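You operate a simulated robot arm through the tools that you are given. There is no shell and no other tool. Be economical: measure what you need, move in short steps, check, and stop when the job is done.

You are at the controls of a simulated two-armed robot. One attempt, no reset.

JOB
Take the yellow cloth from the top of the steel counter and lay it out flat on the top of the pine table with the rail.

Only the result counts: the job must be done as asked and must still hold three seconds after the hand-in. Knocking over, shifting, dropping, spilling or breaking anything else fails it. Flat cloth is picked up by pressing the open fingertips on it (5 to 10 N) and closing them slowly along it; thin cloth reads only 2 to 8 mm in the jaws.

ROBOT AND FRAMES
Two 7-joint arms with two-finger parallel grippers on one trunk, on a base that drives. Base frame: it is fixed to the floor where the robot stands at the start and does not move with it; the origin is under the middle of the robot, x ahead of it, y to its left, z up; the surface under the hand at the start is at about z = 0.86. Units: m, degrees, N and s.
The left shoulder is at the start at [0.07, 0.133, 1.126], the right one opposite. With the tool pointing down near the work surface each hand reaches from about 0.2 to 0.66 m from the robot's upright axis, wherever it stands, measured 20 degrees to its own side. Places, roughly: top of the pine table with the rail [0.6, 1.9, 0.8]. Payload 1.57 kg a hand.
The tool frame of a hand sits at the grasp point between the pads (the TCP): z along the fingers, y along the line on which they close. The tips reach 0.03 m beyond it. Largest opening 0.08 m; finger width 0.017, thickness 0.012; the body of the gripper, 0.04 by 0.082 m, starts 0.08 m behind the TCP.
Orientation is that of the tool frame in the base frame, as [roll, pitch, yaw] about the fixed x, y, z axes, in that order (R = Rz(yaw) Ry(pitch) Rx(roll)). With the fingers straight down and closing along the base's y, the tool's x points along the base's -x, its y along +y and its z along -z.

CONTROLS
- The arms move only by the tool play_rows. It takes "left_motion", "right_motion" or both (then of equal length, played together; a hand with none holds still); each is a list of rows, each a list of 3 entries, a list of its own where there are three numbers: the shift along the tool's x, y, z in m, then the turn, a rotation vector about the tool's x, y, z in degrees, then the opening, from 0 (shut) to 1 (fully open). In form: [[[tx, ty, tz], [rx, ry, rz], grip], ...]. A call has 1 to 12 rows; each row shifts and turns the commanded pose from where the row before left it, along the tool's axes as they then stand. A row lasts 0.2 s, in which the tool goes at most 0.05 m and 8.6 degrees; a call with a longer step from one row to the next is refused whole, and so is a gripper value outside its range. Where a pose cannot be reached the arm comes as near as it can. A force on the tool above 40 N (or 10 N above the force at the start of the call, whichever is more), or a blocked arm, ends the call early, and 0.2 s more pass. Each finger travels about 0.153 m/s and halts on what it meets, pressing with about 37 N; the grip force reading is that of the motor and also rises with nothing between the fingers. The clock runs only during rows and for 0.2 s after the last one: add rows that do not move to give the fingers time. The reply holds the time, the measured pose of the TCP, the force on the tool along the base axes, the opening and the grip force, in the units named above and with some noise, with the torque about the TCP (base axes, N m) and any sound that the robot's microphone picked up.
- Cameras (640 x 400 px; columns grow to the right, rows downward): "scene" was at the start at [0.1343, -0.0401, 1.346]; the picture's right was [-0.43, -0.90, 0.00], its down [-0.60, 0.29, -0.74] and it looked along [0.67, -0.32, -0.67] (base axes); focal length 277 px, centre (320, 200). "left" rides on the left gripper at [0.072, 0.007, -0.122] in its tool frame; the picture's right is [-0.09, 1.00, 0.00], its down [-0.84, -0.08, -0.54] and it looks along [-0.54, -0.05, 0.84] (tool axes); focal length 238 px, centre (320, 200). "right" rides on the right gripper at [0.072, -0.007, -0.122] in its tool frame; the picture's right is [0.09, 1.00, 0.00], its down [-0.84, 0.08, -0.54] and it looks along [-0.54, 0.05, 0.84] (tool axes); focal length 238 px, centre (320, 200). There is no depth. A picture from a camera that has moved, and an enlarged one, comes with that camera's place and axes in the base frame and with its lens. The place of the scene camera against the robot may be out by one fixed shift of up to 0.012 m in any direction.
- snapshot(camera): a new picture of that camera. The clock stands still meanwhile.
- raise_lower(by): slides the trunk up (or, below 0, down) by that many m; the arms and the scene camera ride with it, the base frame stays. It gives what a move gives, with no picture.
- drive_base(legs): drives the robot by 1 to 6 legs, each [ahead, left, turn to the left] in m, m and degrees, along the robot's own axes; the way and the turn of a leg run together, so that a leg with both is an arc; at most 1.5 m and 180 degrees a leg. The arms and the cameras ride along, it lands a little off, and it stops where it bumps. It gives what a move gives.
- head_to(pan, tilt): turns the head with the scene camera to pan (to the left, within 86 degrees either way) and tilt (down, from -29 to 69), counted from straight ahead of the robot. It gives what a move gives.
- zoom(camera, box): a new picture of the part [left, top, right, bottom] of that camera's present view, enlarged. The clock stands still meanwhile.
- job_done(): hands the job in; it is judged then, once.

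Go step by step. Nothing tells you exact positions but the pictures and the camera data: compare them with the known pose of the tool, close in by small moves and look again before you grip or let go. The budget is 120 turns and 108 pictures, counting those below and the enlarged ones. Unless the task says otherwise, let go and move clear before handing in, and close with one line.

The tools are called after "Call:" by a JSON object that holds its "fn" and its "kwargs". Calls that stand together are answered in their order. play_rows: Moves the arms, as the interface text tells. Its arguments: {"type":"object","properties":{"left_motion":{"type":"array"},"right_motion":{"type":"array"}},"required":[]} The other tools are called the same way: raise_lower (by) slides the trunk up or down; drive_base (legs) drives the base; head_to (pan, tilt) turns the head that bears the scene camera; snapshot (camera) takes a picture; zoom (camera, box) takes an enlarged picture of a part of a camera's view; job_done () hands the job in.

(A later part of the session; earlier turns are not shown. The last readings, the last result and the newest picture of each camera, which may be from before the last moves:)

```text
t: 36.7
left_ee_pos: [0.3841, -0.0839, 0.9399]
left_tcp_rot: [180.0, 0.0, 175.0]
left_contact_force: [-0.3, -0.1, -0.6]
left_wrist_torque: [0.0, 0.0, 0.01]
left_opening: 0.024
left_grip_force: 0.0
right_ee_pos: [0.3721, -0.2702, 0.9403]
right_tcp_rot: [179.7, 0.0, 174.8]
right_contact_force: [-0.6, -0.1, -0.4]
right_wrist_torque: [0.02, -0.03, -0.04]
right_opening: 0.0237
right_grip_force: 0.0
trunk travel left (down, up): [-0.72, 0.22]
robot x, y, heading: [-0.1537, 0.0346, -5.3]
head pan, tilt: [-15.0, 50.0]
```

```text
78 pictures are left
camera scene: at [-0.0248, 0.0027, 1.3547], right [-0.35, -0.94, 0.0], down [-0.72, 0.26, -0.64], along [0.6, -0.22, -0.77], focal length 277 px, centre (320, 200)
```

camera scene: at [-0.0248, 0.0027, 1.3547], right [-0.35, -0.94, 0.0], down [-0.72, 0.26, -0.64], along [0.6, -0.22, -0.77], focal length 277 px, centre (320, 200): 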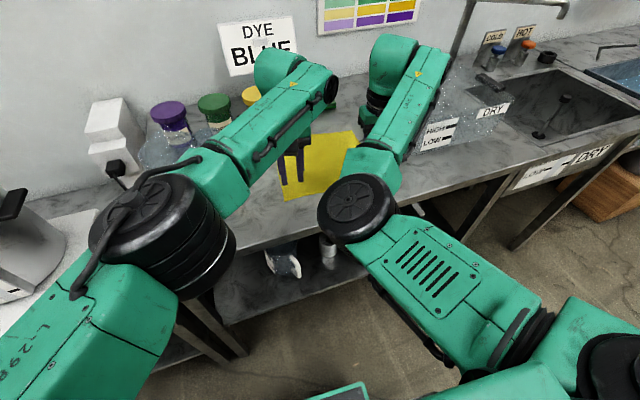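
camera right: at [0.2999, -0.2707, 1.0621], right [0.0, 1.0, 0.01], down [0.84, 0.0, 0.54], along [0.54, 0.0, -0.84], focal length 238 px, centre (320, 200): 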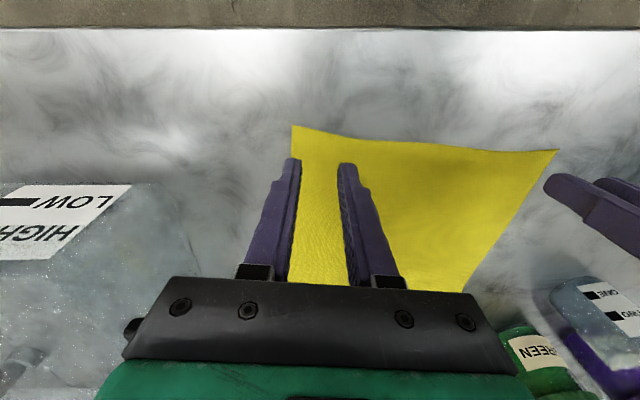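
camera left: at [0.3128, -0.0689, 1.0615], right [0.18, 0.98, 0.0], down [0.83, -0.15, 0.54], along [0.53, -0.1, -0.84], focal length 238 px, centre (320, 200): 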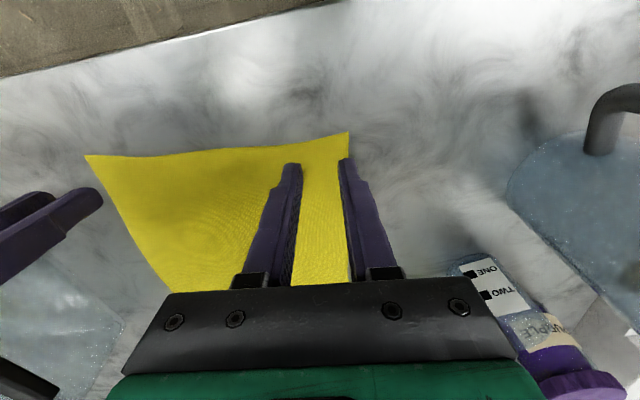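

The outer fingers are right at the cloth's sides, so I'll shift each hand 6 mm inward and descend to just above contact.

Call:
{"fn": "play_rows", "kwargs": {"left_motion": [[[0.0005, -0.006, 0], [0, 0, 0], 0.3], [[0, 0, 0.02], [0, 0, 0], 0.3], [[0, 0, 0.015], [0, 0, 0], 0.3], [[0, 0, 0.005], [0, 0, 0], 0.3]], "right_motion": [[[0, 0.006, 0], [0, 0, 0], 0.3], [[0, 0, 0.02], [0, 0, 0], 0.3], [[0, 0, 0.015], [0, 0, 0], 0.3], [[0, 0, 0.005], [0, 0, 0], 0.3]]}}

Call:
{"fn": "snapshot", "kwargs": {"camera": "left"}}

Call:
{"fn": "snapshot", "kwargs": {"camera": "right"}}

```text
t: 37.7
left_ee_pos: [0.3803, -0.0867, 0.8992]
left_tcp_rot: [-179.8, 0.0, 174.9]
left_contact_force: [0.0, 0.4, -0.5]
left_wrist_torque: [-0.04, -0.03, 0.01]
left_opening: 0.0239
left_grip_force: 0.0
left hand out of reach, approached as far as the arm can: row 4
right_ee_pos: [0.3735, -0.2643, 0.9001]
right_tcp_rot: [179.6, 0.1, 174.7]
right_contact_force: [0.3, 1.4, -0.1]
right_wrist_torque: [-0.02, 0.01, -0.02]
right_opening: 0.0239
right_grip_force: 0.0
trunk travel left (down, up): [-0.72, 0.22]
robot x, y, heading: [-0.1589, 0.0341, -5.1]
head pan, tilt: [-15.0, 50.0]
```

```text
77 pictures are left
camera left: at [0.3092, -0.073, 1.0213], right [0.18, 0.98, 0.0], down [0.83, -0.15, 0.54], along [0.54, -0.1, -0.84], focal length 238 px, centre (320, 200)
```

left: 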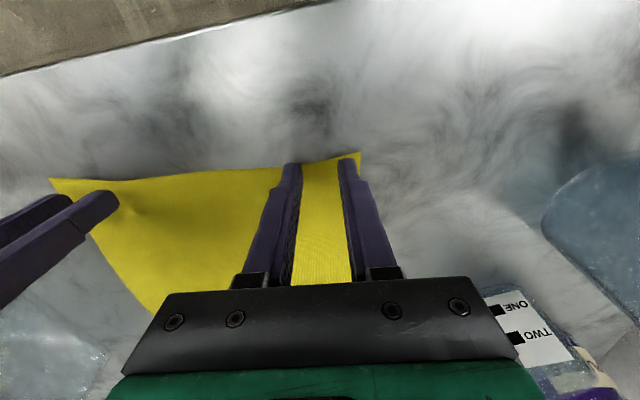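

```text
76 pictures are left
camera right: at [0.3005, -0.2644, 1.0221], right [0.0, 1.0, 0.01], down [0.84, 0.0, 0.54], along [0.54, 0.01, -0.84], focal length 238 px, centre (320, 200)
```

right: 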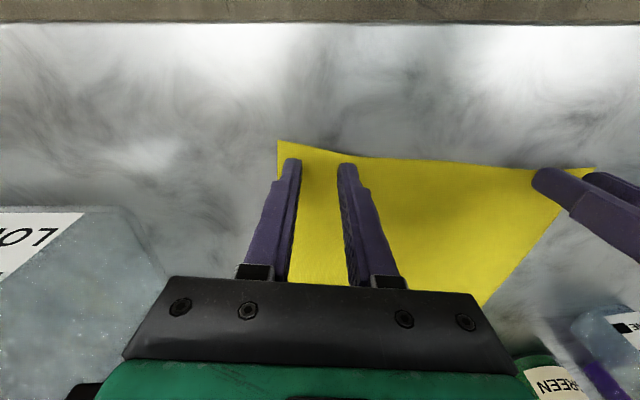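

The left arm is nearly fully stretched. I'll lift the hands slightly and drop the trunk by the same amount to regain reach.

Call:
{"fn": "play_rows", "kwargs": {"left_motion": [[[-0.003, 0, -0.025], [0, 0, 0], 0.3], [[0, 0, -0.025], [0, 0, 0], 0.3]], "right_motion": [[[0, 0, -0.025], [0, 0, 0], 0.3], [[0, 0, -0.025], [0, 0, 0], 0.3]]}}

Call:
{"fn": "raise_lower", "kwargs": {"by": -0.045}}

Call:
{"fn": "play_rows", "kwargs": {"left_motion": [[[0, 0, 0.007], [0, 0, 0], 0.3], [[0, 0, 0.002], [0, 0, 0], 0.3], [[0, 0, 0.002], [0, 0, 0], 0.3]], "right_motion": [[[0, 0, 0.007], [0, 0, 0], 0.3], [[0, 0, 0.002], [0, 0, 0], 0.3], [[0, 0, 0.002], [0, 0, 0], 0.3]]}}

```text
t: 38.3
left_ee_pos: [0.3816, -0.0874, 0.9492]
left_tcp_rot: [-180.0, 0.2, 174.8]
left_contact_force: [-0.1, 0.5, 0.4]
left_wrist_torque: [0.01, -0.01, -0.01]
left_opening: 0.0239
left_grip_force: 0.1
right_ee_pos: [0.3725, -0.264, 0.9497]
right_tcp_rot: [179.7, 0.0, 174.7]
right_contact_force: [-0.4, 0.0, -0.6]
right_wrist_torque: [0.01, -0.02, 0.0]
right_opening: 0.024
right_grip_force: 0.0
trunk travel left (down, up): [-0.72, 0.22]
robot x, y, heading: [-0.1533, 0.0348, -5.0]
head pan, tilt: [-15.0, 50.0]
```

```text
t: 39.2
left_ee_pos: [0.3823, -0.087, 0.9053]
left_tcp_rot: [-179.9, 0.3, 174.9]
left_contact_force: [0.1, -0.4, 2.0]
left_wrist_torque: [0.03, 0.02, 0.03]
left_opening: 0.0239
left_grip_force: 0.0
right_ee_pos: [0.3728, -0.2633, 0.9047]
right_tcp_rot: [179.7, 0.0, 174.7]
right_contact_force: [-0.4, 0.0, 0.2]
right_wrist_torque: [0.02, -0.01, -0.01]
right_opening: 0.0239
right_grip_force: 0.1
trunk travel left (down, up): [-0.675, 0.265]
robot x, y, heading: [-0.1551, 0.0368, -5.5]
head pan, tilt: [-15.0, 50.0]
```

```text
t: 40.0
left_ee_pos: [0.3826, -0.0866, 0.8939]
left_tcp_rot: [-179.9, 0.2, 174.9]
left_contact_force: [0.2, 0.0, -0.2]
left_wrist_torque: [-0.05, 0.0, -0.02]
left_opening: 0.024
left_grip_force: 0.1
right_ee_pos: [0.3733, -0.2646, 0.8929]
right_tcp_rot: [179.7, 0.0, 174.7]
right_contact_force: [0.1, 0.1, -0.3]
right_wrist_torque: [-0.01, 0.0, -0.04]
right_opening: 0.0239
right_grip_force: 0.1
trunk travel left (down, up): [-0.675, 0.265]
robot x, y, heading: [-0.1562, 0.0392, -5.3]
head pan, tilt: [-15.0, 50.0]
```

Reach is fine now, and there is no contact yet. I'll press down in millimetre steps.

Call:
{"fn": "play_rows", "kwargs": {"left_motion": [[[0, 0, 0.001], [0, 0, 0], 0.3], [[0, 0, 0.001], [0, 0, 0], 0.3], [[0, 0, 0.001], [0, 0, 0], 0.3]], "right_motion": [[[0, 0, 0.001], [0, 0, 0], 0.3], [[0, 0, 0.001], [0, 0, 0], 0.3], [[0, 0, 0.001], [0, 0, 0], 0.3]]}}

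```text
t: 40.8
left_ee_pos: [0.3813, -0.0865, 0.8918]
left_tcp_rot: [180.0, 0.2, 174.8]
left_contact_force: [0.8, 1.1, 3.8]
left_wrist_torque: [0.06, -0.06, 0.01]
left_opening: 0.0242
left_grip_force: 0.1
right_ee_pos: [0.372, -0.2631, 0.8912]
right_tcp_rot: [179.7, 0.1, 174.6]
right_contact_force: [0.5, -0.6, 1.5]
right_wrist_torque: [0.0, -0.02, -0.02]
right_opening: 0.0237
right_grip_force: 0.1
trunk travel left (down, up): [-0.675, 0.265]
robot x, y, heading: [-0.1551, 0.0383, -5.1]
head pan, tilt: [-15.0, 50.0]
```

Call:
{"fn": "play_rows", "kwargs": {"left_motion": [[[0, 0, 0.0006], [0, 0, 0], 0.3], [[0, 0, 0], [0, 0, 0], 0.3]], "right_motion": [[[0, 0, 0.0012], [0, 0, 0], 0.3], [[0, 0, 0], [0, 0, 0], 0.3]]}}

```text
t: 41.4
left_ee_pos: [0.3815, -0.0866, 0.8912]
left_tcp_rot: [-179.8, 0.3, 174.9]
left_contact_force: [1.4, -1.8, 6.5]
left_wrist_torque: [0.06, -0.02, 0.04]
left_opening: 0.024
left_grip_force: 0.1
right_ee_pos: [0.3725, -0.2631, 0.8913]
right_tcp_rot: [179.7, 0.0, 174.7]
right_contact_force: [2.0, -0.1, 6.6]
right_wrist_torque: [-0.1, -0.03, 0.02]
right_opening: 0.0239
right_grip_force: 0.0
trunk travel left (down, up): [-0.675, 0.265]
robot x, y, heading: [-0.155, 0.0403, -5.4]
head pan, tilt: [-15.0, 50.0]
```

Both hands press at about 6.5 N. Now I'll close the fingers slowly.

Call:
{"fn": "play_rows", "kwargs": {"left_motion": [[[0, 0, 0], [0, 0, 0], 0.26], [[0, 0, 0], [0, 0, 0], 0.22], [[0, 0, 0], [0, 0, 0], 0.18], [[0, 0, 0], [0, 0, 0], 0.14], [[0, 0, 0], [0, 0, 0], 0.1], [[0, 0, 0], [0, 0, 0], 0.06], [[0, 0, 0], [0, 0, 0], 0.03], [[0, 0, 0], [0, 0, 0], 0.0], [[0, 0, 0], [0, 0, 0], 0.0]], "right_motion": [[[0, 0, 0], [0, 0, 0], 0.26], [[0, 0, 0], [0, 0, 0], 0.22], [[0, 0, 0], [0, 0, 0], 0.18], [[0, 0, 0], [0, 0, 0], 0.14], [[0, 0, 0], [0, 0, 0], 0.1], [[0, 0, 0], [0, 0, 0], 0.06], [[0, 0, 0], [0, 0, 0], 0.03], [[0, 0, 0], [0, 0, 0], 0.0], [[0, 0, 0], [0, 0, 0], 0.0]]}}

Call:
{"fn": "snapshot", "kwargs": {"camera": "left"}}

Call:
{"fn": "snapshot", "kwargs": {"camera": "right"}}

```text
t: 43.4
left_ee_pos: [0.3807, -0.0844, 0.8909]
left_tcp_rot: [-179.8, 0.4, 174.9]
left_contact_force: [0.8, 0.9, 4.2]
left_wrist_torque: [0.0, -0.04, -0.03]
left_opening: 0.0001
left_grip_force: 21.8
right_ee_pos: [0.3721, -0.2635, 0.8916]
right_tcp_rot: [179.7, 0.1, 174.7]
right_contact_force: [0.5, -1.4, 10.5]
right_wrist_torque: [-0.04, 0.02, -0.01]
right_opening: 0.0001
right_grip_force: 20.9
trunk travel left (down, up): [-0.675, 0.265]
robot x, y, heading: [-0.1559, 0.0381, -5.2]
head pan, tilt: [-15.0, 50.0]
```

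```text
75 pictures are left
camera left: at [0.3089, -0.0718, 1.0124], right [0.18, 0.98, 0.0], down [0.82, -0.15, 0.55], along [0.54, -0.1, -0.84], focal length 238 px, centre (320, 200)
```

left: 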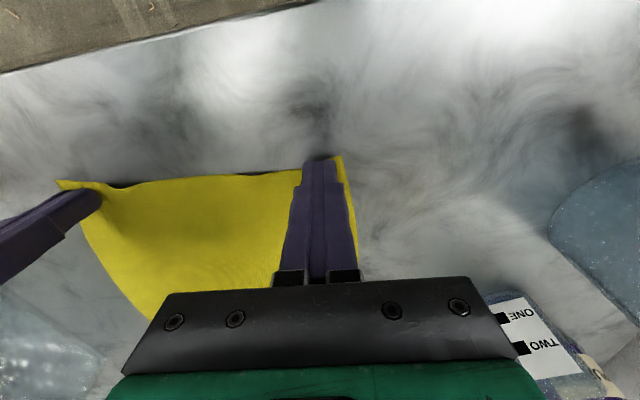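

```text
74 pictures are left
camera right: at [0.2986, -0.2638, 1.0127], right [0.0, 1.0, 0.0], down [0.84, 0.0, 0.54], along [0.54, 0.0, -0.84], focal length 238 px, centre (320, 200)
```

right: 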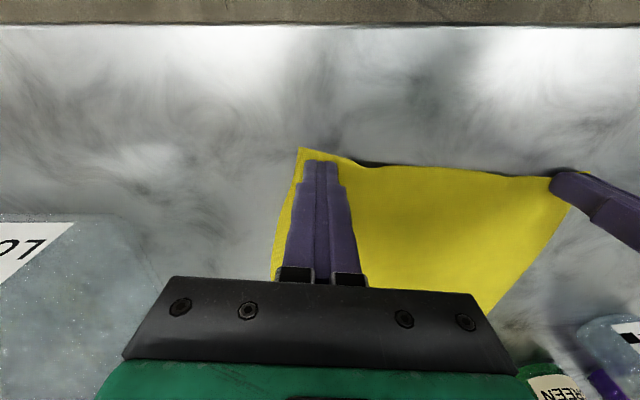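

The jaws read 0 mm, so probably nothing is caught. I'll lift slightly to check.

Call:
{"fn": "play_rows", "kwargs": {"left_motion": [[[0, 0, -0.01], [0, 0, 0], 0.0], [[0, 0, -0.015], [0, 0, 0], 0.0]], "right_motion": [[[0, 0, -0.01], [0, 0, 0], 0.0], [[0, 0, -0.015], [0, 0, 0], 0.0]]}}

Call:
{"fn": "zoom", "kwargs": {"camera": "left", "box": [40, 100, 440, 300]}}

Call:
{"fn": "zoom", "kwargs": {"camera": "right", "box": [200, 100, 600, 300]}}

```text
t: 44.0
left_ee_pos: [0.3803, -0.0863, 0.9152]
left_tcp_rot: [-179.8, 0.3, 174.9]
left_contact_force: [-0.3, 1.0, 0.0]
left_wrist_torque: [0.0, 0.0, -0.01]
left_opening: 0.0002
left_grip_force: 20.7
right_ee_pos: [0.373, -0.264, 0.9151]
right_tcp_rot: [179.7, 0.0, 174.7]
right_contact_force: [0.5, 0.0, -0.2]
right_wrist_torque: [0.01, -0.02, 0.0]
right_opening: 0.0
right_grip_force: 21.3
trunk travel left (down, up): [-0.675, 0.265]
robot x, y, heading: [-0.1566, 0.0396, -5.1]
head pan, tilt: [-15.0, 50.0]
```

```text
1.60 times, centred on (240, 200) of left
camera zoom: at [0.3093, -0.0727, 1.0371], right [0.18, 0.98, 0.0], down [0.82, -0.15, 0.55], along [0.54, -0.1, -0.84], focal length 381 px, centre (448, 200)
```

zoom: 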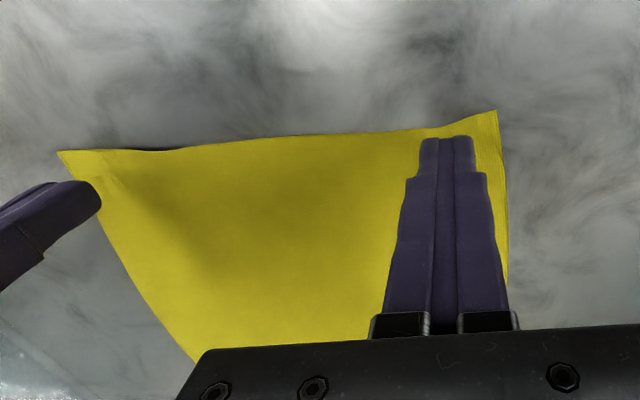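

```text
1.60 times, centred on (400, 200) of right
camera zoom: at [0.2992, -0.2642, 1.0366], right [0.0, 1.0, 0.01], down [0.84, 0.0, 0.54], along [0.54, 0.0, -0.84], focal length 381 px, centre (192, 200)
```

zoom: 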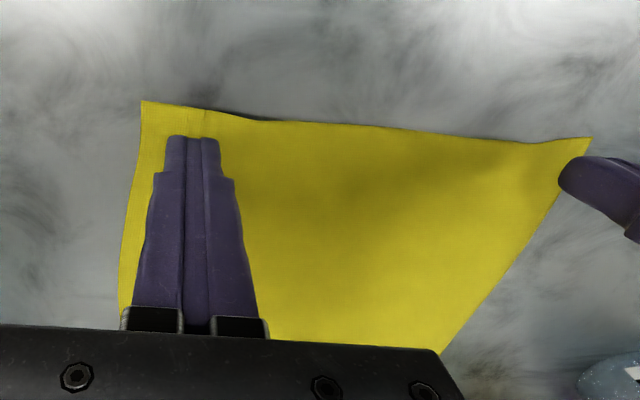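

Neither hand caught the cloth; the opening was too narrow to raise a fold. I'll retry with a wider opening, slightly further in from the corners, and a firmer press.

Call:
{"fn": "play_rows", "kwargs": {"left_motion": [[[-0.004, -0.0085, 0], [0, 0, 0], 0.3], [[0, 0, 0], [0, 0, 0], 0.55], [[0, 0, 0.012], [0, 0, 0], 0.55], [[0, 0, 0.01], [0, 0, 0], 0.55], [[0, 0, 0.0015], [0, 0, 0], 0.55], [[0, 0, 0.0006], [0, 0, 0], 0.55]], "right_motion": [[[0, 0.0075, 0], [0, 0, 0], 0.3], [[0, 0, 0], [0, 0, 0], 0.55], [[0, 0, 0.012], [0, 0, 0], 0.55], [[0, 0, 0.01], [0, 0, 0], 0.55], [[0, 0, 0.0015], [0, 0, 0], 0.55], [[0, 0, 0.0006], [0, 0, 0], 0.55]]}}

Call:
{"fn": "snapshot", "kwargs": {"camera": "left"}}

Call:
{"fn": "snapshot", "kwargs": {"camera": "right"}}

```text
t: 45.4
left_ee_pos: [0.382, -0.0858, 0.8911]
left_tcp_rot: [-179.9, 0.3, 175.0]
left_contact_force: [0.9, 0.6, 1.8]
left_wrist_torque: [0.01, -0.01, 0.02]
left_opening: 0.0439
left_grip_force: 0.2
left hand out of reach, approached as far as the arm can: row 1
right_ee_pos: [0.3736, -0.2559, 0.8919]
right_tcp_rot: [179.7, 0.1, 174.7]
right_contact_force: [0.6, 0.5, 5.2]
right_wrist_torque: [-0.1, -0.01, 0.04]
right_opening: 0.0439
right_grip_force: 0.0
trunk travel left (down, up): [-0.675, 0.265]
robot x, y, heading: [-0.1592, 0.0361, -5.0]
head pan, tilt: [-15.0, 50.0]
```

```text
71 pictures are left
camera left: at [0.3099, -0.0718, 1.0127], right [0.18, 0.98, 0.0], down [0.82, -0.15, 0.55], along [0.54, -0.1, -0.84], focal length 238 px, centre (320, 200)
```

left: 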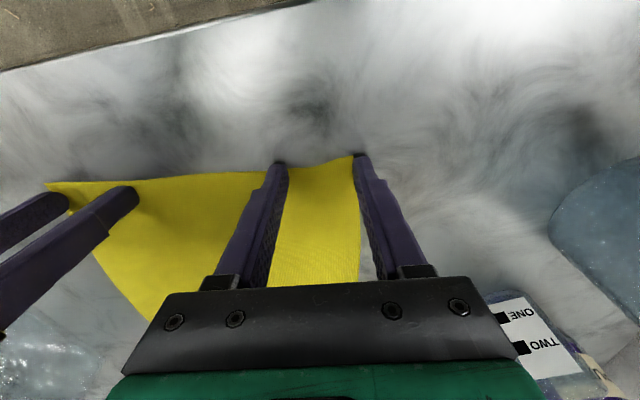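

```text
70 pictures are left
camera right: at [0.3002, -0.257, 1.0129], right [0.0, 1.0, 0.0], down [0.84, 0.0, 0.54], along [0.54, 0.0, -0.84], focal length 238 px, centre (320, 200)
```

right: 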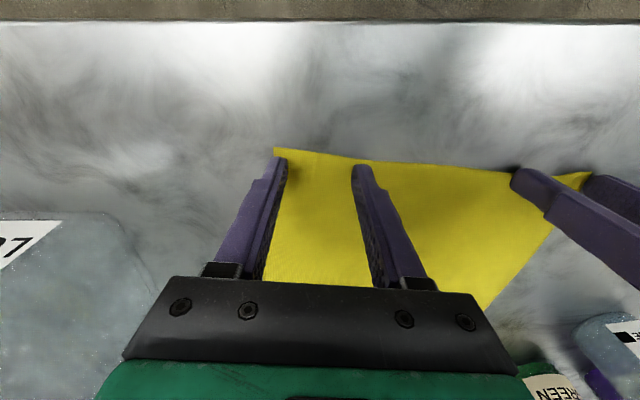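

The left hand is at its inward reach limit, so I'll lift a little and shift the base slightly to the right.

Call:
{"fn": "play_rows", "kwargs": {"left_motion": [[[0, 0, -0.02], [0, 0, 0], 0.55]], "right_motion": [[[0, 0, -0.02], [0, 0, 0], 0.55]]}}

Call:
{"fn": "drive_base", "kwargs": {"legs": [[0.012, -0.02, 0]]}}

```text
t: 45.8
left_ee_pos: [0.3804, -0.0867, 0.9117]
left_tcp_rot: [-179.8, 0.2, 174.9]
left_contact_force: [-0.4, -0.6, 0.6]
left_wrist_torque: [0.01, 0.02, 0.0]
left_opening: 0.044
left_grip_force: 0.1
right_ee_pos: [0.3719, -0.2561, 0.9104]
right_tcp_rot: [179.6, -0.1, 174.7]
right_contact_force: [0.0, 0.3, -0.2]
right_wrist_torque: [-0.03, -0.03, 0.02]
right_opening: 0.0436
right_grip_force: 0.0
trunk travel left (down, up): [-0.675, 0.265]
robot x, y, heading: [-0.153, 0.0366, -5.0]
head pan, tilt: [-15.0, 50.0]
```

```text
t: 46.6
left_ee_pos: [0.3912, -0.1042, 0.9122]
left_tcp_rot: [-179.7, 0.3, 174.9]
left_contact_force: [0.1, 0.7, 0.2]
left_wrist_torque: [0.05, -0.01, 0.01]
left_opening: 0.0438
left_grip_force: 0.0
right_ee_pos: [0.3824, -0.2754, 0.912]
right_tcp_rot: [179.8, 0.0, 174.8]
right_contact_force: [0.6, 1.0, 0.1]
right_wrist_torque: [-0.06, 0.02, 0.04]
right_opening: 0.0442
right_grip_force: 0.0
trunk travel left (down, up): [-0.675, 0.265]
robot x, y, heading: [-0.1503, 0.018, -5.2]
head pan, tilt: [-15.0, 50.0]
```

Call:
{"fn": "play_rows", "kwargs": {"left_motion": [[[0.0038, 0.0087, 0], [0, 0, 0], 0.55], [[0, 0, 0], [0, 0, 0], 0.55]], "right_motion": [[[0.0117, 0.0185, 0], [0, 0, 0], 0.55], [[0, 0, 0], [0, 0, 0], 0.55]]}}

Call:
{"fn": "snapshot", "kwargs": {"camera": "left"}}

Call:
{"fn": "snapshot", "kwargs": {"camera": "right"}}

```text
t: 47.2
left_ee_pos: [0.3889, -0.0974, 0.9108]
left_tcp_rot: [-179.9, 0.2, 174.9]
left_contact_force: [0.4, 0.2, 0.1]
left_wrist_torque: [0.04, 0.01, 0.0]
left_opening: 0.0438
left_grip_force: 0.0
right_ee_pos: [0.3755, -0.2587, 0.9098]
right_tcp_rot: [179.6, 0.0, 174.8]
right_contact_force: [-0.2, -0.2, 0.3]
right_wrist_torque: [-0.02, 0.01, 0.01]
right_opening: 0.0439
right_grip_force: 0.0
trunk travel left (down, up): [-0.675, 0.265]
robot x, y, heading: [-0.1448, 0.0214, -5.3]
head pan, tilt: [-15.0, 50.0]
```

```text
69 pictures are left
camera left: at [0.3171, -0.0842, 1.0324], right [0.18, 0.98, 0.0], down [0.82, -0.15, 0.55], along [0.54, -0.1, -0.84], focal length 238 px, centre (320, 200)
```

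left: 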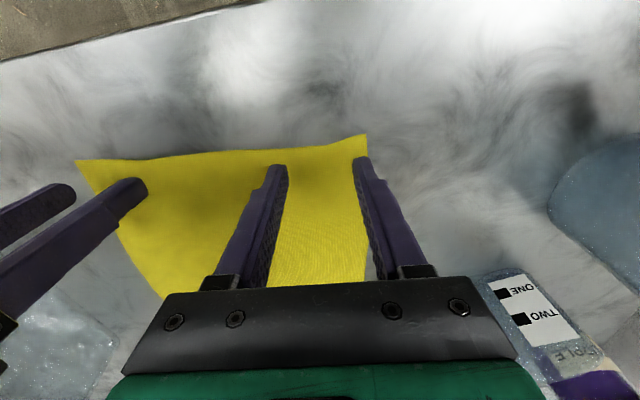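

```text
68 pictures are left
camera right: at [0.3031, -0.2604, 1.0313], right [0.0, 1.0, 0.01], down [0.84, 0.0, 0.54], along [0.54, 0.01, -0.84], focal length 238 px, centre (320, 200)
```

right: 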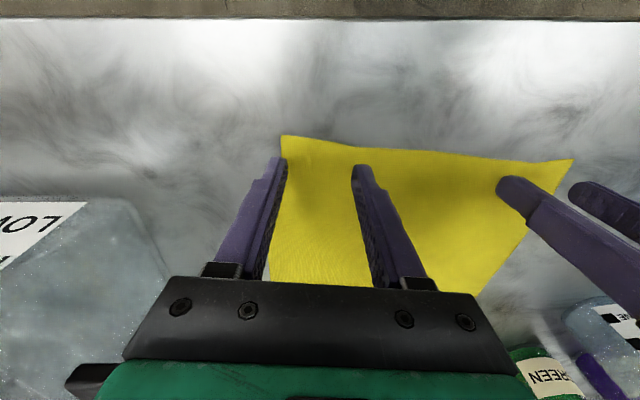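

Call:
{"fn": "play_rows", "kwargs": {"left_motion": [[[0, -0.005, 0], [0, 0, 0], 0.55], [[0, 0, 0.01], [0, 0, 0], 0.55], [[0, 0, 0.0085], [0, 0, 0], 0.55]], "right_motion": [[[0.002, 0.009, 0], [0, 0, 0], 0.55], [[0, 0, 0.01], [0, 0, 0], 0.55], [[0, 0, 0.0075], [0, 0, 0], 0.55]]}}

Call:
{"fn": "play_rows", "kwargs": {"left_motion": [[[0, 0, 0.001], [0, 0, 0], 0.55], [[0, 0, 0.001], [0, 0, 0], 0.55]], "right_motion": [[[0, 0, 0.001], [0, 0, 0], 0.55], [[0, 0, 0.001], [0, 0, 0], 0.55]]}}

```text
t: 48.0
left_ee_pos: [0.3866, -0.1019, 0.8936]
left_tcp_rot: [-179.9, 0.3, 174.9]
left_contact_force: [0.1, -0.7, -0.1]
left_wrist_torque: [-0.01, 0.0, -0.04]
left_opening: 0.0442
left_grip_force: 0.2
right_ee_pos: [0.3788, -0.2515, 0.892]
right_tcp_rot: [179.6, 0.1, 174.8]
right_contact_force: [0.7, -0.5, 4.5]
right_wrist_torque: [-0.11, -0.01, 0.01]
right_opening: 0.0442
right_grip_force: 0.3
right hand out of reach, approached as far as the arm can: row 1
trunk travel left (down, up): [-0.675, 0.265]
robot x, y, heading: [-0.1453, 0.0174, -5.3]
head pan, tilt: [-15.0, 50.0]
```

```text
t: 48.6
left_ee_pos: [0.3865, -0.1023, 0.8919]
left_tcp_rot: [-179.8, 0.3, 174.9]
left_contact_force: [0.4, 0.1, -0.7]
left_wrist_torque: [-0.01, 0.01, 0.01]
left_opening: 0.0443
left_grip_force: 0.0
right_ee_pos: [0.3779, -0.2515, 0.8918]
right_tcp_rot: [179.9, 0.2, 174.8]
right_contact_force: [2.1, -1.6, 17.2]
right_wrist_torque: [-0.42, -0.01, 0.06]
right_opening: 0.0444
right_grip_force: 0.4
trunk travel left (down, up): [-0.675, 0.265]
robot x, y, heading: [-0.1418, 0.0161, -5.4]
head pan, tilt: [-15.0, 50.0]
```

The right hand loads only its outer finger. I'll back it off, tilt it slightly to level the tips, and bring the left hand down to contact.

Call:
{"fn": "play_rows", "kwargs": {"left_motion": [[[0, 0, 0.001], [0, 0, 0], 0.55], [[0, 0, 0.001], [0, 0, 0], 0.55]], "right_motion": [[[0, 0, -0.0015], [0.5, 0, 0], 0.55], [[0, 0, 0], [0, 0, 0], 0.55]]}}

```text
t: 49.2
left_ee_pos: [0.3857, -0.1023, 0.8914]
left_tcp_rot: [-179.9, 0.7, 175.0]
left_contact_force: [2.3, 0.5, 15.4]
left_wrist_torque: [0.3, -0.04, -0.02]
left_opening: 0.0442
left_grip_force: 0.1
right_ee_pos: [0.3764, -0.2489, 0.8904]
right_tcp_rot: [-179.7, 0.0, 174.7]
right_contact_force: [1.7, 0.5, 6.8]
right_wrist_torque: [0.14, -0.05, -0.02]
right_opening: 0.0441
right_grip_force: 0.0
trunk travel left (down, up): [-0.675, 0.265]
robot x, y, heading: [-0.1475, 0.0192, -5.4]
head pan, tilt: [-15.0, 50.0]
```

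Call:
{"fn": "play_rows", "kwargs": {"left_motion": [[[0, 0, -0.0008], [-0.3, 0, 0], 0.55], [[0, 0, 0], [0, 0, 0], 0.55]], "right_motion": [[[0, 0, 0.0003], [-0.2, 0, 0], 0.55], [[0, 0, 0], [0, 0, 0], 0.55]]}}

```text
t: 49.8
left_ee_pos: [0.3872, -0.1015, 0.8913]
left_tcp_rot: [179.9, 0.3, 174.8]
left_contact_force: [1.9, -0.6, 16.2]
left_wrist_torque: [-0.21, -0.03, 0.04]
left_opening: 0.0444
left_grip_force: 0.0
right_ee_pos: [0.3766, -0.2506, 0.8923]
right_tcp_rot: [179.9, 0.2, 174.8]
right_contact_force: [0.3, 0.7, 5.3]
right_wrist_torque: [0.01, 0.01, -0.01]
right_opening: 0.044
right_grip_force: 0.0
trunk travel left (down, up): [-0.675, 0.265]
robot x, y, heading: [-0.1468, 0.0176, -5.1]
head pan, tilt: [-15.0, 50.0]
```

Call:
{"fn": "play_rows", "kwargs": {"left_motion": [[[0, 0, -0.0011], [0.12, 0, 0], 0.55], [[0, 0, 0], [0, 0, 0], 0.55]], "right_motion": [[[0, 0, 0.0006], [0, 0, 0], 0.55], [[0, 0, 0], [0, 0, 0], 0.55]]}}

```text
t: 50.4
left_ee_pos: [0.3868, -0.1018, 0.8906]
left_tcp_rot: [-179.9, 0.4, 174.9]
left_contact_force: [1.6, -0.5, 7.3]
left_wrist_torque: [-0.01, -0.06, 0.0]
left_opening: 0.044
left_grip_force: 0.3
right_ee_pos: [0.3762, -0.2516, 0.8907]
right_tcp_rot: [-180.0, 0.2, 174.9]
right_contact_force: [-0.5, 1.1, 10.1]
right_wrist_torque: [0.1, 0.02, 0.01]
right_opening: 0.044
right_grip_force: 0.1
trunk travel left (down, up): [-0.675, 0.265]
robot x, y, heading: [-0.1433, 0.0166, -5.3]
head pan, tilt: [-15.0, 50.0]
```

Both hands now press evenly, at 7 N and 10 N. I'll close slowly over 12 rows.

Call:
{"fn": "play_rows", "kwargs": {"left_motion": [[[0, 0, 0], [0, 0, 0], 0.5], [[0, 0, 0], [0, 0, 0], 0.46], [[0, 0, 0], [0, 0, 0], 0.42], [[0, 0, 0], [0, 0, 0], 0.37], [[0, 0, 0], [0, 0, 0], 0.32], [[0, 0, 0], [0, 0, 0], 0.27], [[0, 0, 0], [0, 0, 0], 0.22], [[0, 0, 0], [0, 0, 0], 0.17], [[0, 0, 0], [0, 0, 0], 0.12], [[0, 0, 0], [0, 0, 0], 0.07], [[0, 0, 0], [0, 0, 0], 0.03], [[0, 0, 0], [0, 0, 0], 0.0]], "right_motion": [[[0, 0, 0], [0, 0, 0], 0.5], [[0, 0, 0], [0, 0, 0], 0.46], [[0, 0, 0], [0, 0, 0], 0.42], [[0, 0, 0], [0, 0, 0], 0.37], [[0, 0, 0], [0, 0, 0], 0.32], [[0, 0, 0], [0, 0, 0], 0.27], [[0, 0, 0], [0, 0, 0], 0.22], [[0, 0, 0], [0, 0, 0], 0.17], [[0, 0, 0], [0, 0, 0], 0.12], [[0, 0, 0], [0, 0, 0], 0.07], [[0, 0, 0], [0, 0, 0], 0.03], [[0, 0, 0], [0, 0, 0], 0.0]]}}

Call:
{"fn": "snapshot", "kwargs": {"camera": "left"}}

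Call:
{"fn": "snapshot", "kwargs": {"camera": "right"}}

```text
t: 53.0
left_ee_pos: [0.3866, -0.1018, 0.8919]
left_tcp_rot: [179.9, 0.4, 174.9]
left_contact_force: [0.3, -0.7, 0.0]
left_wrist_torque: [0.01, -0.01, -0.04]
left_opening: 0.0
left_grip_force: 21.3
right_ee_pos: [0.3754, -0.2501, 0.8926]
right_tcp_rot: [180.0, 0.1, 174.8]
right_contact_force: [0.3, 1.5, 15.8]
right_wrist_torque: [0.03, 0.02, 0.0]
right_opening: 0.002
right_grip_force: 24.2
trunk travel left (down, up): [-0.675, 0.265]
robot x, y, heading: [-0.1469, 0.0169, -4.9]
head pan, tilt: [-15.0, 50.0]
```

```text
67 pictures are left
camera left: at [0.3147, -0.0881, 1.013], right [0.18, 0.98, 0.0], down [0.82, -0.15, 0.55], along [0.54, -0.1, -0.84], focal length 238 px, centre (320, 200)
```

left: 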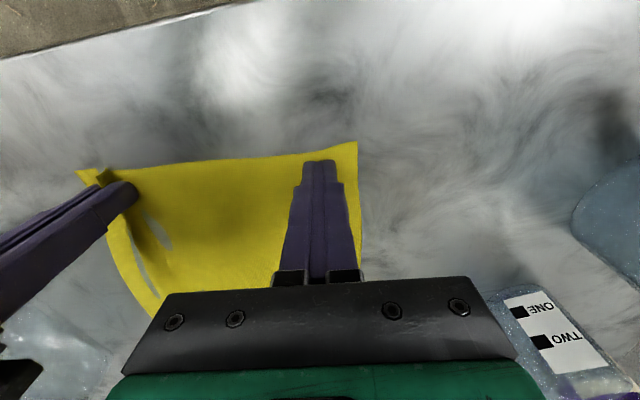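

```text
66 pictures are left
camera right: at [0.3039, -0.2504, 1.0127], right [0.0, 1.0, 0.0], down [0.84, 0.0, 0.54], along [0.54, 0.0, -0.84], focal length 238 px, centre (320, 200)
```

right: 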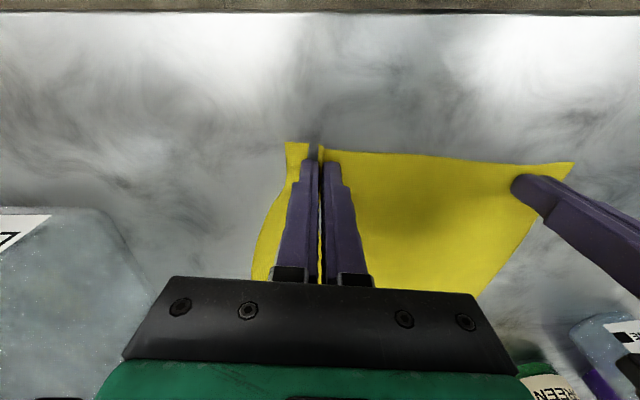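

The right hand has caught the cloth (2 mm); the left lost pressure and slipped. I'll redo the left with a firmer press.

Call:
{"fn": "play_rows", "kwargs": {"left_motion": [[[0, 0, -0.012], [0, 0, 0], 0.0], [[0, 0, 0], [0, 0, 0], 0.3], [[0, 0, 0], [0, 0, 0], 0.55], [[0, 0, 0.008], [0, 0, 0], 0.55], [[0, 0, 0.004], [0, 0, 0], 0.55], [[0, 0, 0.0005], [0, 0, 0], 0.55]]}}

Call:
{"fn": "snapshot", "kwargs": {"camera": "left"}}

```text
t: 54.4
left_ee_pos: [0.3867, -0.1006, 0.892]
left_tcp_rot: [179.9, 0.3, 174.9]
left_contact_force: [0.5, 0.5, 0.8]
left_wrist_torque: [0.01, -0.01, 0.0]
left_opening: 0.0437
left_grip_force: 0.1
right_ee_pos: [0.3758, -0.2508, 0.8917]
right_tcp_rot: [-179.8, 0.1, 174.9]
right_contact_force: [1.3, 1.0, 17.1]
right_wrist_torque: [0.01, -0.01, -0.01]
right_opening: 0.0021
right_grip_force: 24.2
trunk travel left (down, up): [-0.675, 0.265]
robot x, y, heading: [-0.1472, 0.0174, -5.3]
head pan, tilt: [-15.0, 50.0]
```

```text
65 pictures are left
camera left: at [0.3146, -0.0875, 1.0126], right [0.18, 0.98, 0.0], down [0.82, -0.15, 0.55], along [0.54, -0.1, -0.84], focal length 238 px, centre (320, 200)
```

left: 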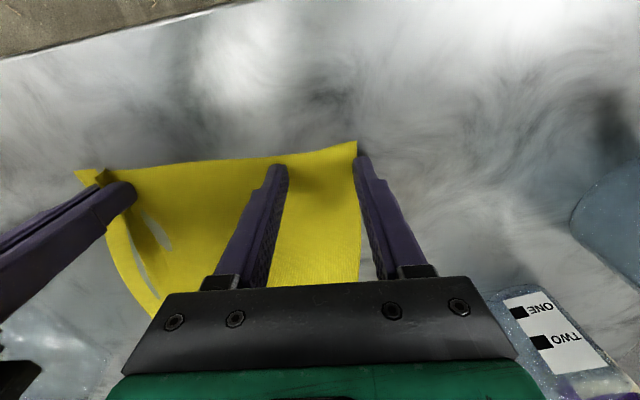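

The cloth corner shifted in to y ≈ −0.074, so the outer finger misses it. I'll use a somewhat narrower opening, shifted 3 mm inward.

Call:
{"fn": "play_rows", "kwargs": {"left_motion": [[[-0.002, -0.004, -0.003], [0, 0, 0], 0.42], [[0, 0, 0], [0, 0, 0], 0.4], [[0, 0, 0.003], [0, 0, 0], 0.4], [[0, 0, 0.0008], [0, 0, 0], 0.4], [[0, 0, 0.0008], [0, 0, 0], 0.4]]}}

```text
t: 55.6
left_ee_pos: [0.3879, -0.1051, 0.8908]
left_tcp_rot: [-179.9, 0.6, 174.9]
left_contact_force: [0.5, 0.5, 14.6]
left_wrist_torque: [0.01, 0.05, 0.03]
left_opening: 0.0321
left_grip_force: 0.0
right_ee_pos: [0.3751, -0.2505, 0.8907]
right_tcp_rot: [-180.0, 0.2, 174.8]
right_contact_force: [1.5, 0.2, 10.5]
right_wrist_torque: [-0.03, -0.07, 0.0]
right_opening: 0.002
right_grip_force: 23.5
trunk travel left (down, up): [-0.675, 0.265]
robot x, y, heading: [-0.1444, 0.0186, -5.1]
head pan, tilt: [-15.0, 50.0]
```

Call:
{"fn": "play_rows", "kwargs": {"left_motion": [[[0, 0, -0.0003], [0, 0, 0], 0.37], [[0, 0, 0], [0, 0, 0], 0.33], [[0, 0, 0], [0, 0, 0], 0.29], [[0, 0, 0], [0, 0, 0], 0.25], [[0, 0, 0], [0, 0, 0], 0.21], [[0, 0, 0], [0, 0, 0], 0.17], [[0, 0, 0], [0, 0, 0], 0.13], [[0, 0, 0], [0, 0, 0], 0.09], [[0, 0, 0], [0, 0, 0], 0.05], [[0, 0, 0], [0, 0, 0], 0.02], [[0, 0, 0], [0, 0, 0], 0.0], [[0, 0, 0], [0, 0, 0], 0.0]]}}

Call:
{"fn": "snapshot", "kwargs": {"camera": "left"}}

```text
t: 58.2
left_ee_pos: [0.3863, -0.1097, 0.8907]
left_tcp_rot: [-179.7, 0.6, 174.7]
left_contact_force: [-3.3, -29.9, 22.1]
left_wrist_torque: [-0.83, 0.16, -0.06]
left_opening: 0.0023
left_grip_force: 23.7
right_ee_pos: [0.3762, -0.247, 0.8913]
right_tcp_rot: [179.8, 0.2, 175.0]
right_contact_force: [1.3, 28.8, 0.9]
right_wrist_torque: [0.9, -0.06, 0.1]
right_opening: 0.0024
right_grip_force: 23.9
trunk travel left (down, up): [-0.675, 0.265]
robot x, y, heading: [-0.1426, 0.015, -5.2]
head pan, tilt: [-15.0, 50.0]
```

```text
64 pictures are left
camera left: at [0.3141, -0.0937, 1.0121], right [0.18, 0.98, 0.0], down [0.82, -0.15, 0.55], along [0.54, -0.1, -0.83], focal length 238 px, centre (320, 200)
```

left: 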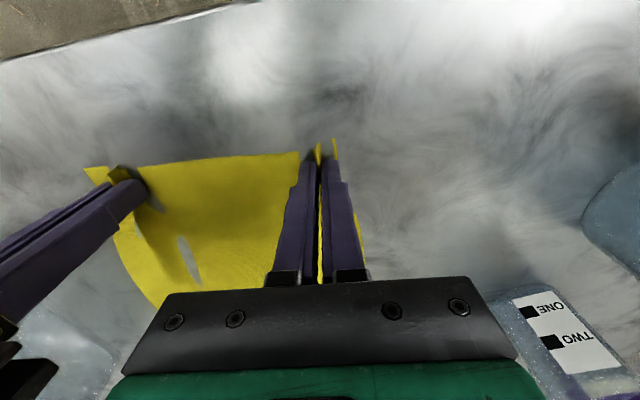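

Both hands now hold the cloth (about 2.3 mm each), but it is stretched taut between them. I'll ease the hands together a little and lift.

Call:
{"fn": "play_rows", "kwargs": {"left_motion": [[[0, -0.003, -0.003], [0, 0, 0], 0.0], [[0, -0.003, -0.003], [0, 0, 0], 0.0], [[0, 0, -0.01], [0, 0, 0], 0.0], [[0, 0, -0.01], [0, 0, 0], 0.0]], "right_motion": [[[0, 0.003, -0.003], [0, 0, 0], 0.0], [[0, 0.003, -0.003], [0, 0, 0], 0.0], [[0, 0, -0.01], [0, 0, 0], 0.0], [[0, 0, -0.01], [0, 0, 0], 0.0]]}}

Call:
{"fn": "snapshot", "kwargs": {"camera": "right"}}

```text
t: 59.2
left_ee_pos: [0.3892, -0.1121, 0.9147]
left_tcp_rot: [-179.9, 0.3, 175.0]
left_contact_force: [-0.1, -9.0, -0.1]
left_wrist_torque: [-0.28, 0.0, -0.02]
left_opening: 0.002
left_grip_force: 23.6
right_ee_pos: [0.3837, -0.2488, 0.9131]
right_tcp_rot: [180.0, -0.1, 174.7]
right_contact_force: [-0.5, 9.1, 0.6]
right_wrist_torque: [0.27, -0.03, 0.07]
right_opening: 0.002
right_grip_force: 23.7
right hand out of reach, approached as far as the arm can: row 4
trunk travel left (down, up): [-0.675, 0.265]
robot x, y, heading: [-0.1471, 0.0171, -5.0]
head pan, tilt: [-15.0, 50.0]
```

```text
63 pictures are left
camera right: at [0.3109, -0.2482, 1.0353], right [0.0, 1.0, 0.0], down [0.84, 0.0, 0.54], along [0.54, 0.0, -0.84], focal length 238 px, centre (320, 200)
```

right: 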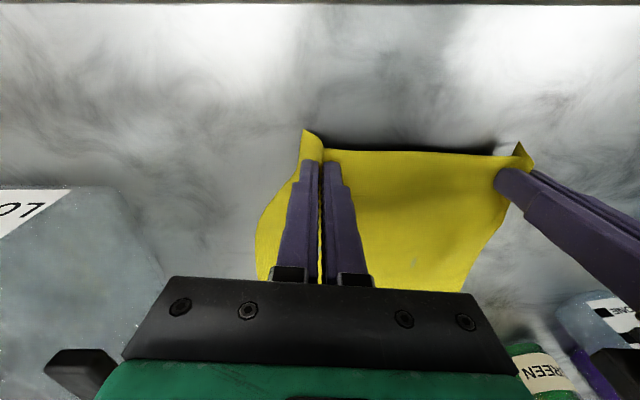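

Good lift with mild tension. I'll raise the trunk fully so the cloth hangs clear.

Call:
{"fn": "raise_lower", "kwargs": {"by": 0.255}}

Call:
{"fn": "snapshot", "kwargs": {"camera": "scene"}}

Call:
{"fn": "snapshot", "kwargs": {"camera": "right"}}

Call:
{"fn": "snapshot", "kwargs": {"camera": "left"}}

```text
t: 61.8
left_ee_pos: [0.3878, -0.1124, 1.17]
left_tcp_rot: [-179.9, 0.3, 174.8]
left_contact_force: [0.2, -4.7, -0.8]
left_wrist_torque: [-0.17, -0.01, 0.01]
left_opening: 0.0023
left_grip_force: 24.0
right_ee_pos: [0.3844, -0.2472, 1.1678]
right_tcp_rot: [-180.0, -0.1, 174.8]
right_contact_force: [-0.4, 4.1, -0.2]
right_wrist_torque: [0.11, -0.03, 0.03]
right_opening: 0.0021
right_grip_force: 23.4
trunk travel left (down, up): [-0.93, 0.01]
robot x, y, heading: [-0.1453, 0.0173, -5.4]
head pan, tilt: [-15.0, 50.0]
```

```text
62 pictures are left
camera scene: at [-0.0145, -0.0183, 1.5646], right [-0.34, -0.94, 0.0], down [-0.72, 0.26, -0.64], along [0.6, -0.22, -0.77], focal length 277 px, centre (320, 200)
```

scene: 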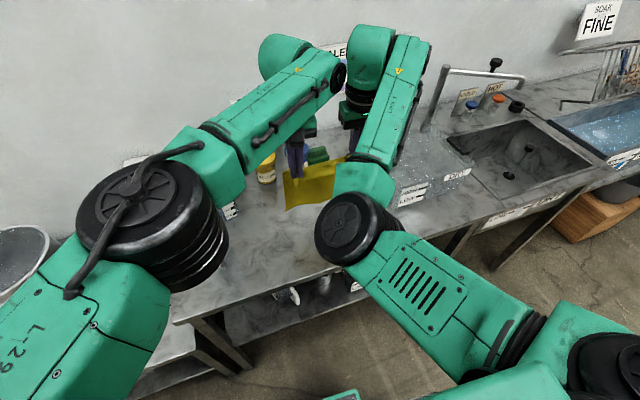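

```text
61 pictures are left
camera right: at [0.3111, -0.2477, 1.2903], right [0.0, 1.0, 0.0], down [0.84, 0.0, 0.54], along [0.54, 0.0, -0.84], focal length 238 px, centre (320, 200)
```

right: 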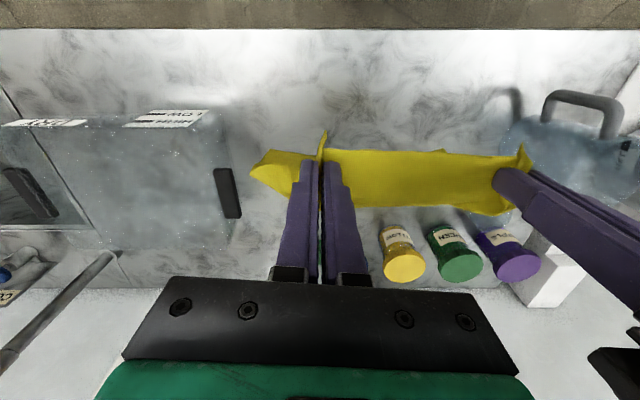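

```text
60 pictures are left
camera left: at [0.317, -0.0988, 1.2909], right [0.18, 0.98, 0.0], down [0.82, -0.15, 0.55], along [0.54, -0.1, -0.84], focal length 238 px, centre (320, 200)
```

left: 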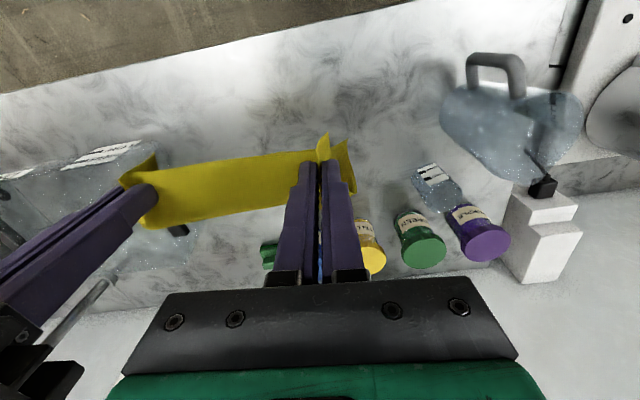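

The cloth hangs freely between both hands. I'll back off, straighten up, and drive left toward the table in front of its free area.

Call:
{"fn": "drive_base", "kwargs": {"legs": [[-0.42, 0, 0], [0, 0, 5.2], [0, 1.0, 0]]}}

Call:
{"fn": "head_to", "kwargs": {"pan": 45, "tilt": 35}}

Call:
{"fn": "snapshot", "kwargs": {"camera": "scene"}}

Call:
{"fn": "snapshot", "kwargs": {"camera": "right"}}

```text
t: 69.7
left_ee_pos: [-0.0241, 0.9661, 1.1694]
left_tcp_rot: [-179.9, 0.3, -179.7]
left_contact_force: [0.6, -5.0, 0.1]
left_wrist_torque: [-0.13, 0.0, -0.05]
left_opening: 0.002
left_grip_force: 23.9
right_ee_pos: [-0.0172, 0.831, 1.1687]
right_tcp_rot: [179.8, -0.1, -179.9]
right_contact_force: [-0.3, 4.2, 0.4]
right_wrist_torque: [0.14, 0.0, 0.05]
right_opening: 0.0021
right_grip_force: 23.5
trunk travel left (down, up): [-0.93, 0.01]
robot x, y, heading: [-0.5694, 1.0441, 0.4]
head pan, tilt: [-15.0, 50.0]
```

```text
t: 71.0
left_ee_pos: [-0.0235, 0.9679, 1.1693]
left_tcp_rot: [180.0, 0.2, -179.7]
left_contact_force: [0.1, -3.3, -0.1]
left_wrist_torque: [-0.17, -0.03, -0.05]
left_opening: 0.002
left_grip_force: 23.6
right_ee_pos: [-0.0163, 0.8331, 1.1685]
right_tcp_rot: [179.9, -0.1, -179.9]
right_contact_force: [-0.7, 4.8, -0.3]
right_wrist_torque: [0.13, 0.01, 0.01]
right_opening: 0.002
right_grip_force: 23.2
trunk travel left (down, up): [-0.93, 0.01]
robot x, y, heading: [-0.5639, 1.046, 0.5]
head pan, tilt: [45.0, 35.0]
```

```text
59 pictures are left
camera scene: at [-0.4467, 1.1046, 1.5864], right [0.71, -0.71, 0.0], down [-0.4, -0.41, -0.82], along [0.58, 0.58, -0.57], focal length 277 px, centre (320, 200)
```

scene: 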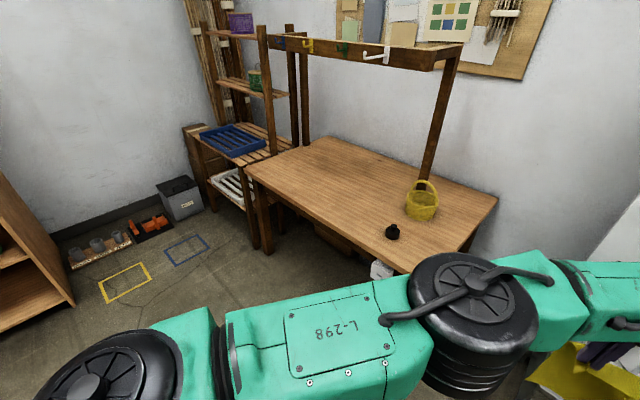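

```text
58 pictures are left
camera right: at [-0.0884, 0.8254, 1.2903], right [-0.09, 1.0, 0.0], down [0.84, 0.08, 0.54], along [0.54, 0.05, -0.84], focal length 238 px, centre (320, 200)
```

right: 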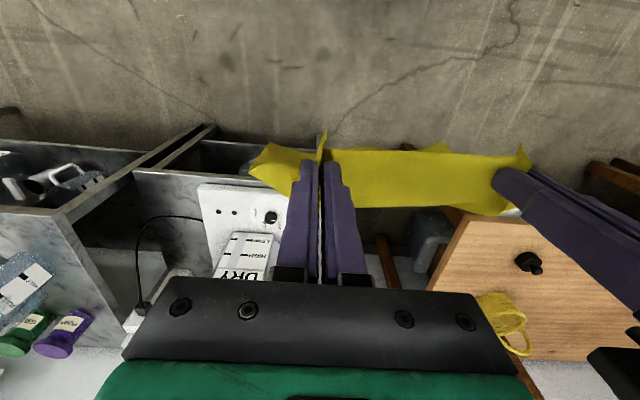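

Seen from here, the table spans x ≈ 0.27–0.99, y ≈ 1.2–2.45, and the rail with hooks runs overhead at x ≈ 0.56, z ≈ 1.43. I'll therefore lay the cloth forward: the free edge goes down near the front of the table and the hands move ahead while sinking, so they stay well below the rail.

Call:
{"fn": "drive_base", "kwargs": {"legs": [[0, 0.92, -0.4]]}}

Call:
{"fn": "head_to", "kwargs": {"pan": 0, "tilt": 50}}

Call:
{"fn": "snapshot", "kwargs": {"camera": "scene"}}

Call:
{"fn": "snapshot", "kwargs": {"camera": "left"}}

Call:
{"fn": "snapshot", "kwargs": {"camera": "right"}}

```text
t: 75.8
left_ee_pos: [-0.0247, 1.8859, 1.1678]
left_tcp_rot: [179.9, 0.4, 179.9]
left_contact_force: [0.5, -4.4, -0.1]
left_wrist_torque: [-0.14, -0.03, -0.01]
left_opening: 0.002
left_grip_force: 24.0
right_ee_pos: [-0.0191, 1.7498, 1.1685]
right_tcp_rot: [179.9, -0.1, 179.7]
right_contact_force: [0.1, 4.0, 1.1]
right_wrist_torque: [0.11, 0.03, 0.02]
right_opening: 0.0021
right_grip_force: 23.7
trunk travel left (down, up): [-0.93, 0.01]
robot x, y, heading: [-0.566, 1.968, -0.3]
head pan, tilt: [45.0, 35.0]
```

```text
t: 77.0
left_ee_pos: [-0.0239, 1.8854, 1.1692]
left_tcp_rot: [-179.9, 0.2, 179.9]
left_contact_force: [0.2, -3.2, -0.3]
left_wrist_torque: [-0.1, -0.01, -0.03]
left_opening: 0.002
left_grip_force: 23.3
right_ee_pos: [-0.0183, 1.7506, 1.1688]
right_tcp_rot: [179.9, -0.1, 179.7]
right_contact_force: [-0.2, 3.3, 0.0]
right_wrist_torque: [0.1, 0.01, 0.04]
right_opening: 0.002
right_grip_force: 24.1
trunk travel left (down, up): [-0.93, 0.01]
robot x, y, heading: [-0.567, 1.9641, 0.0]
head pan, tilt: [0.0, 50.0]
```

```text
57 pictures are left
camera scene: at [-0.4316, 1.9637, 1.5647], right [0.0, -1.0, 0.0], down [-0.77, 0.0, -0.64], along [0.64, 0.0, -0.77], focal length 277 px, centre (320, 200)
```

scene: 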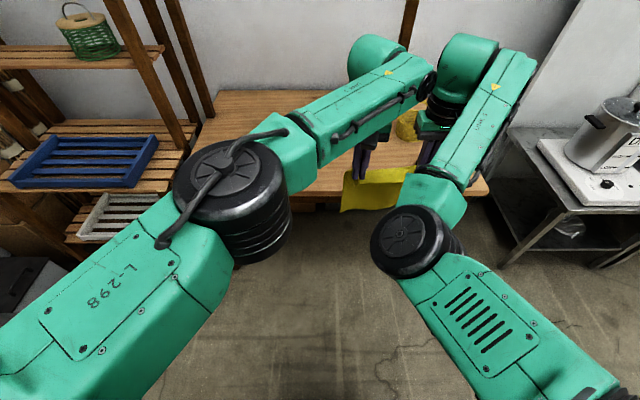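

```text
56 pictures are left
camera left: at [-0.0969, 1.8927, 1.291], right [0.09, 1.0, 0.0], down [0.83, -0.08, 0.55], along [0.54, -0.05, -0.84], focal length 238 px, centre (320, 200)
```

left: 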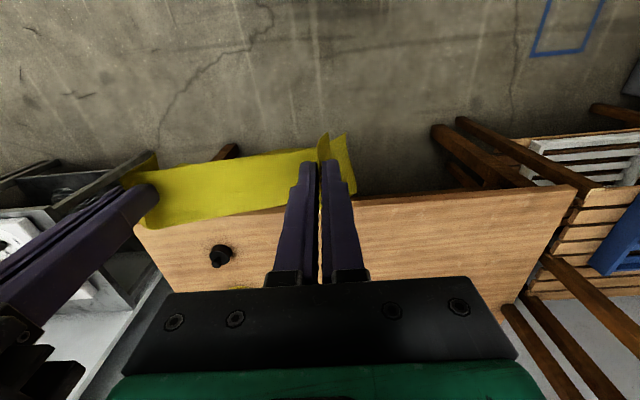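

```text
55 pictures are left
camera right: at [-0.0899, 1.7441, 1.2904], right [-0.09, 1.0, 0.0], down [0.84, 0.07, 0.54], along [0.54, 0.05, -0.84], focal length 238 px, centre (320, 200)
```

right: 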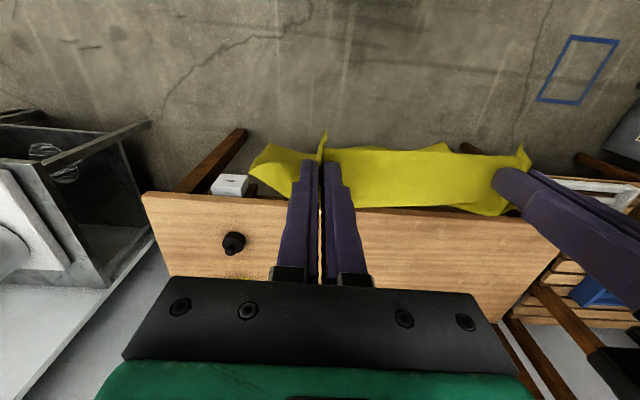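

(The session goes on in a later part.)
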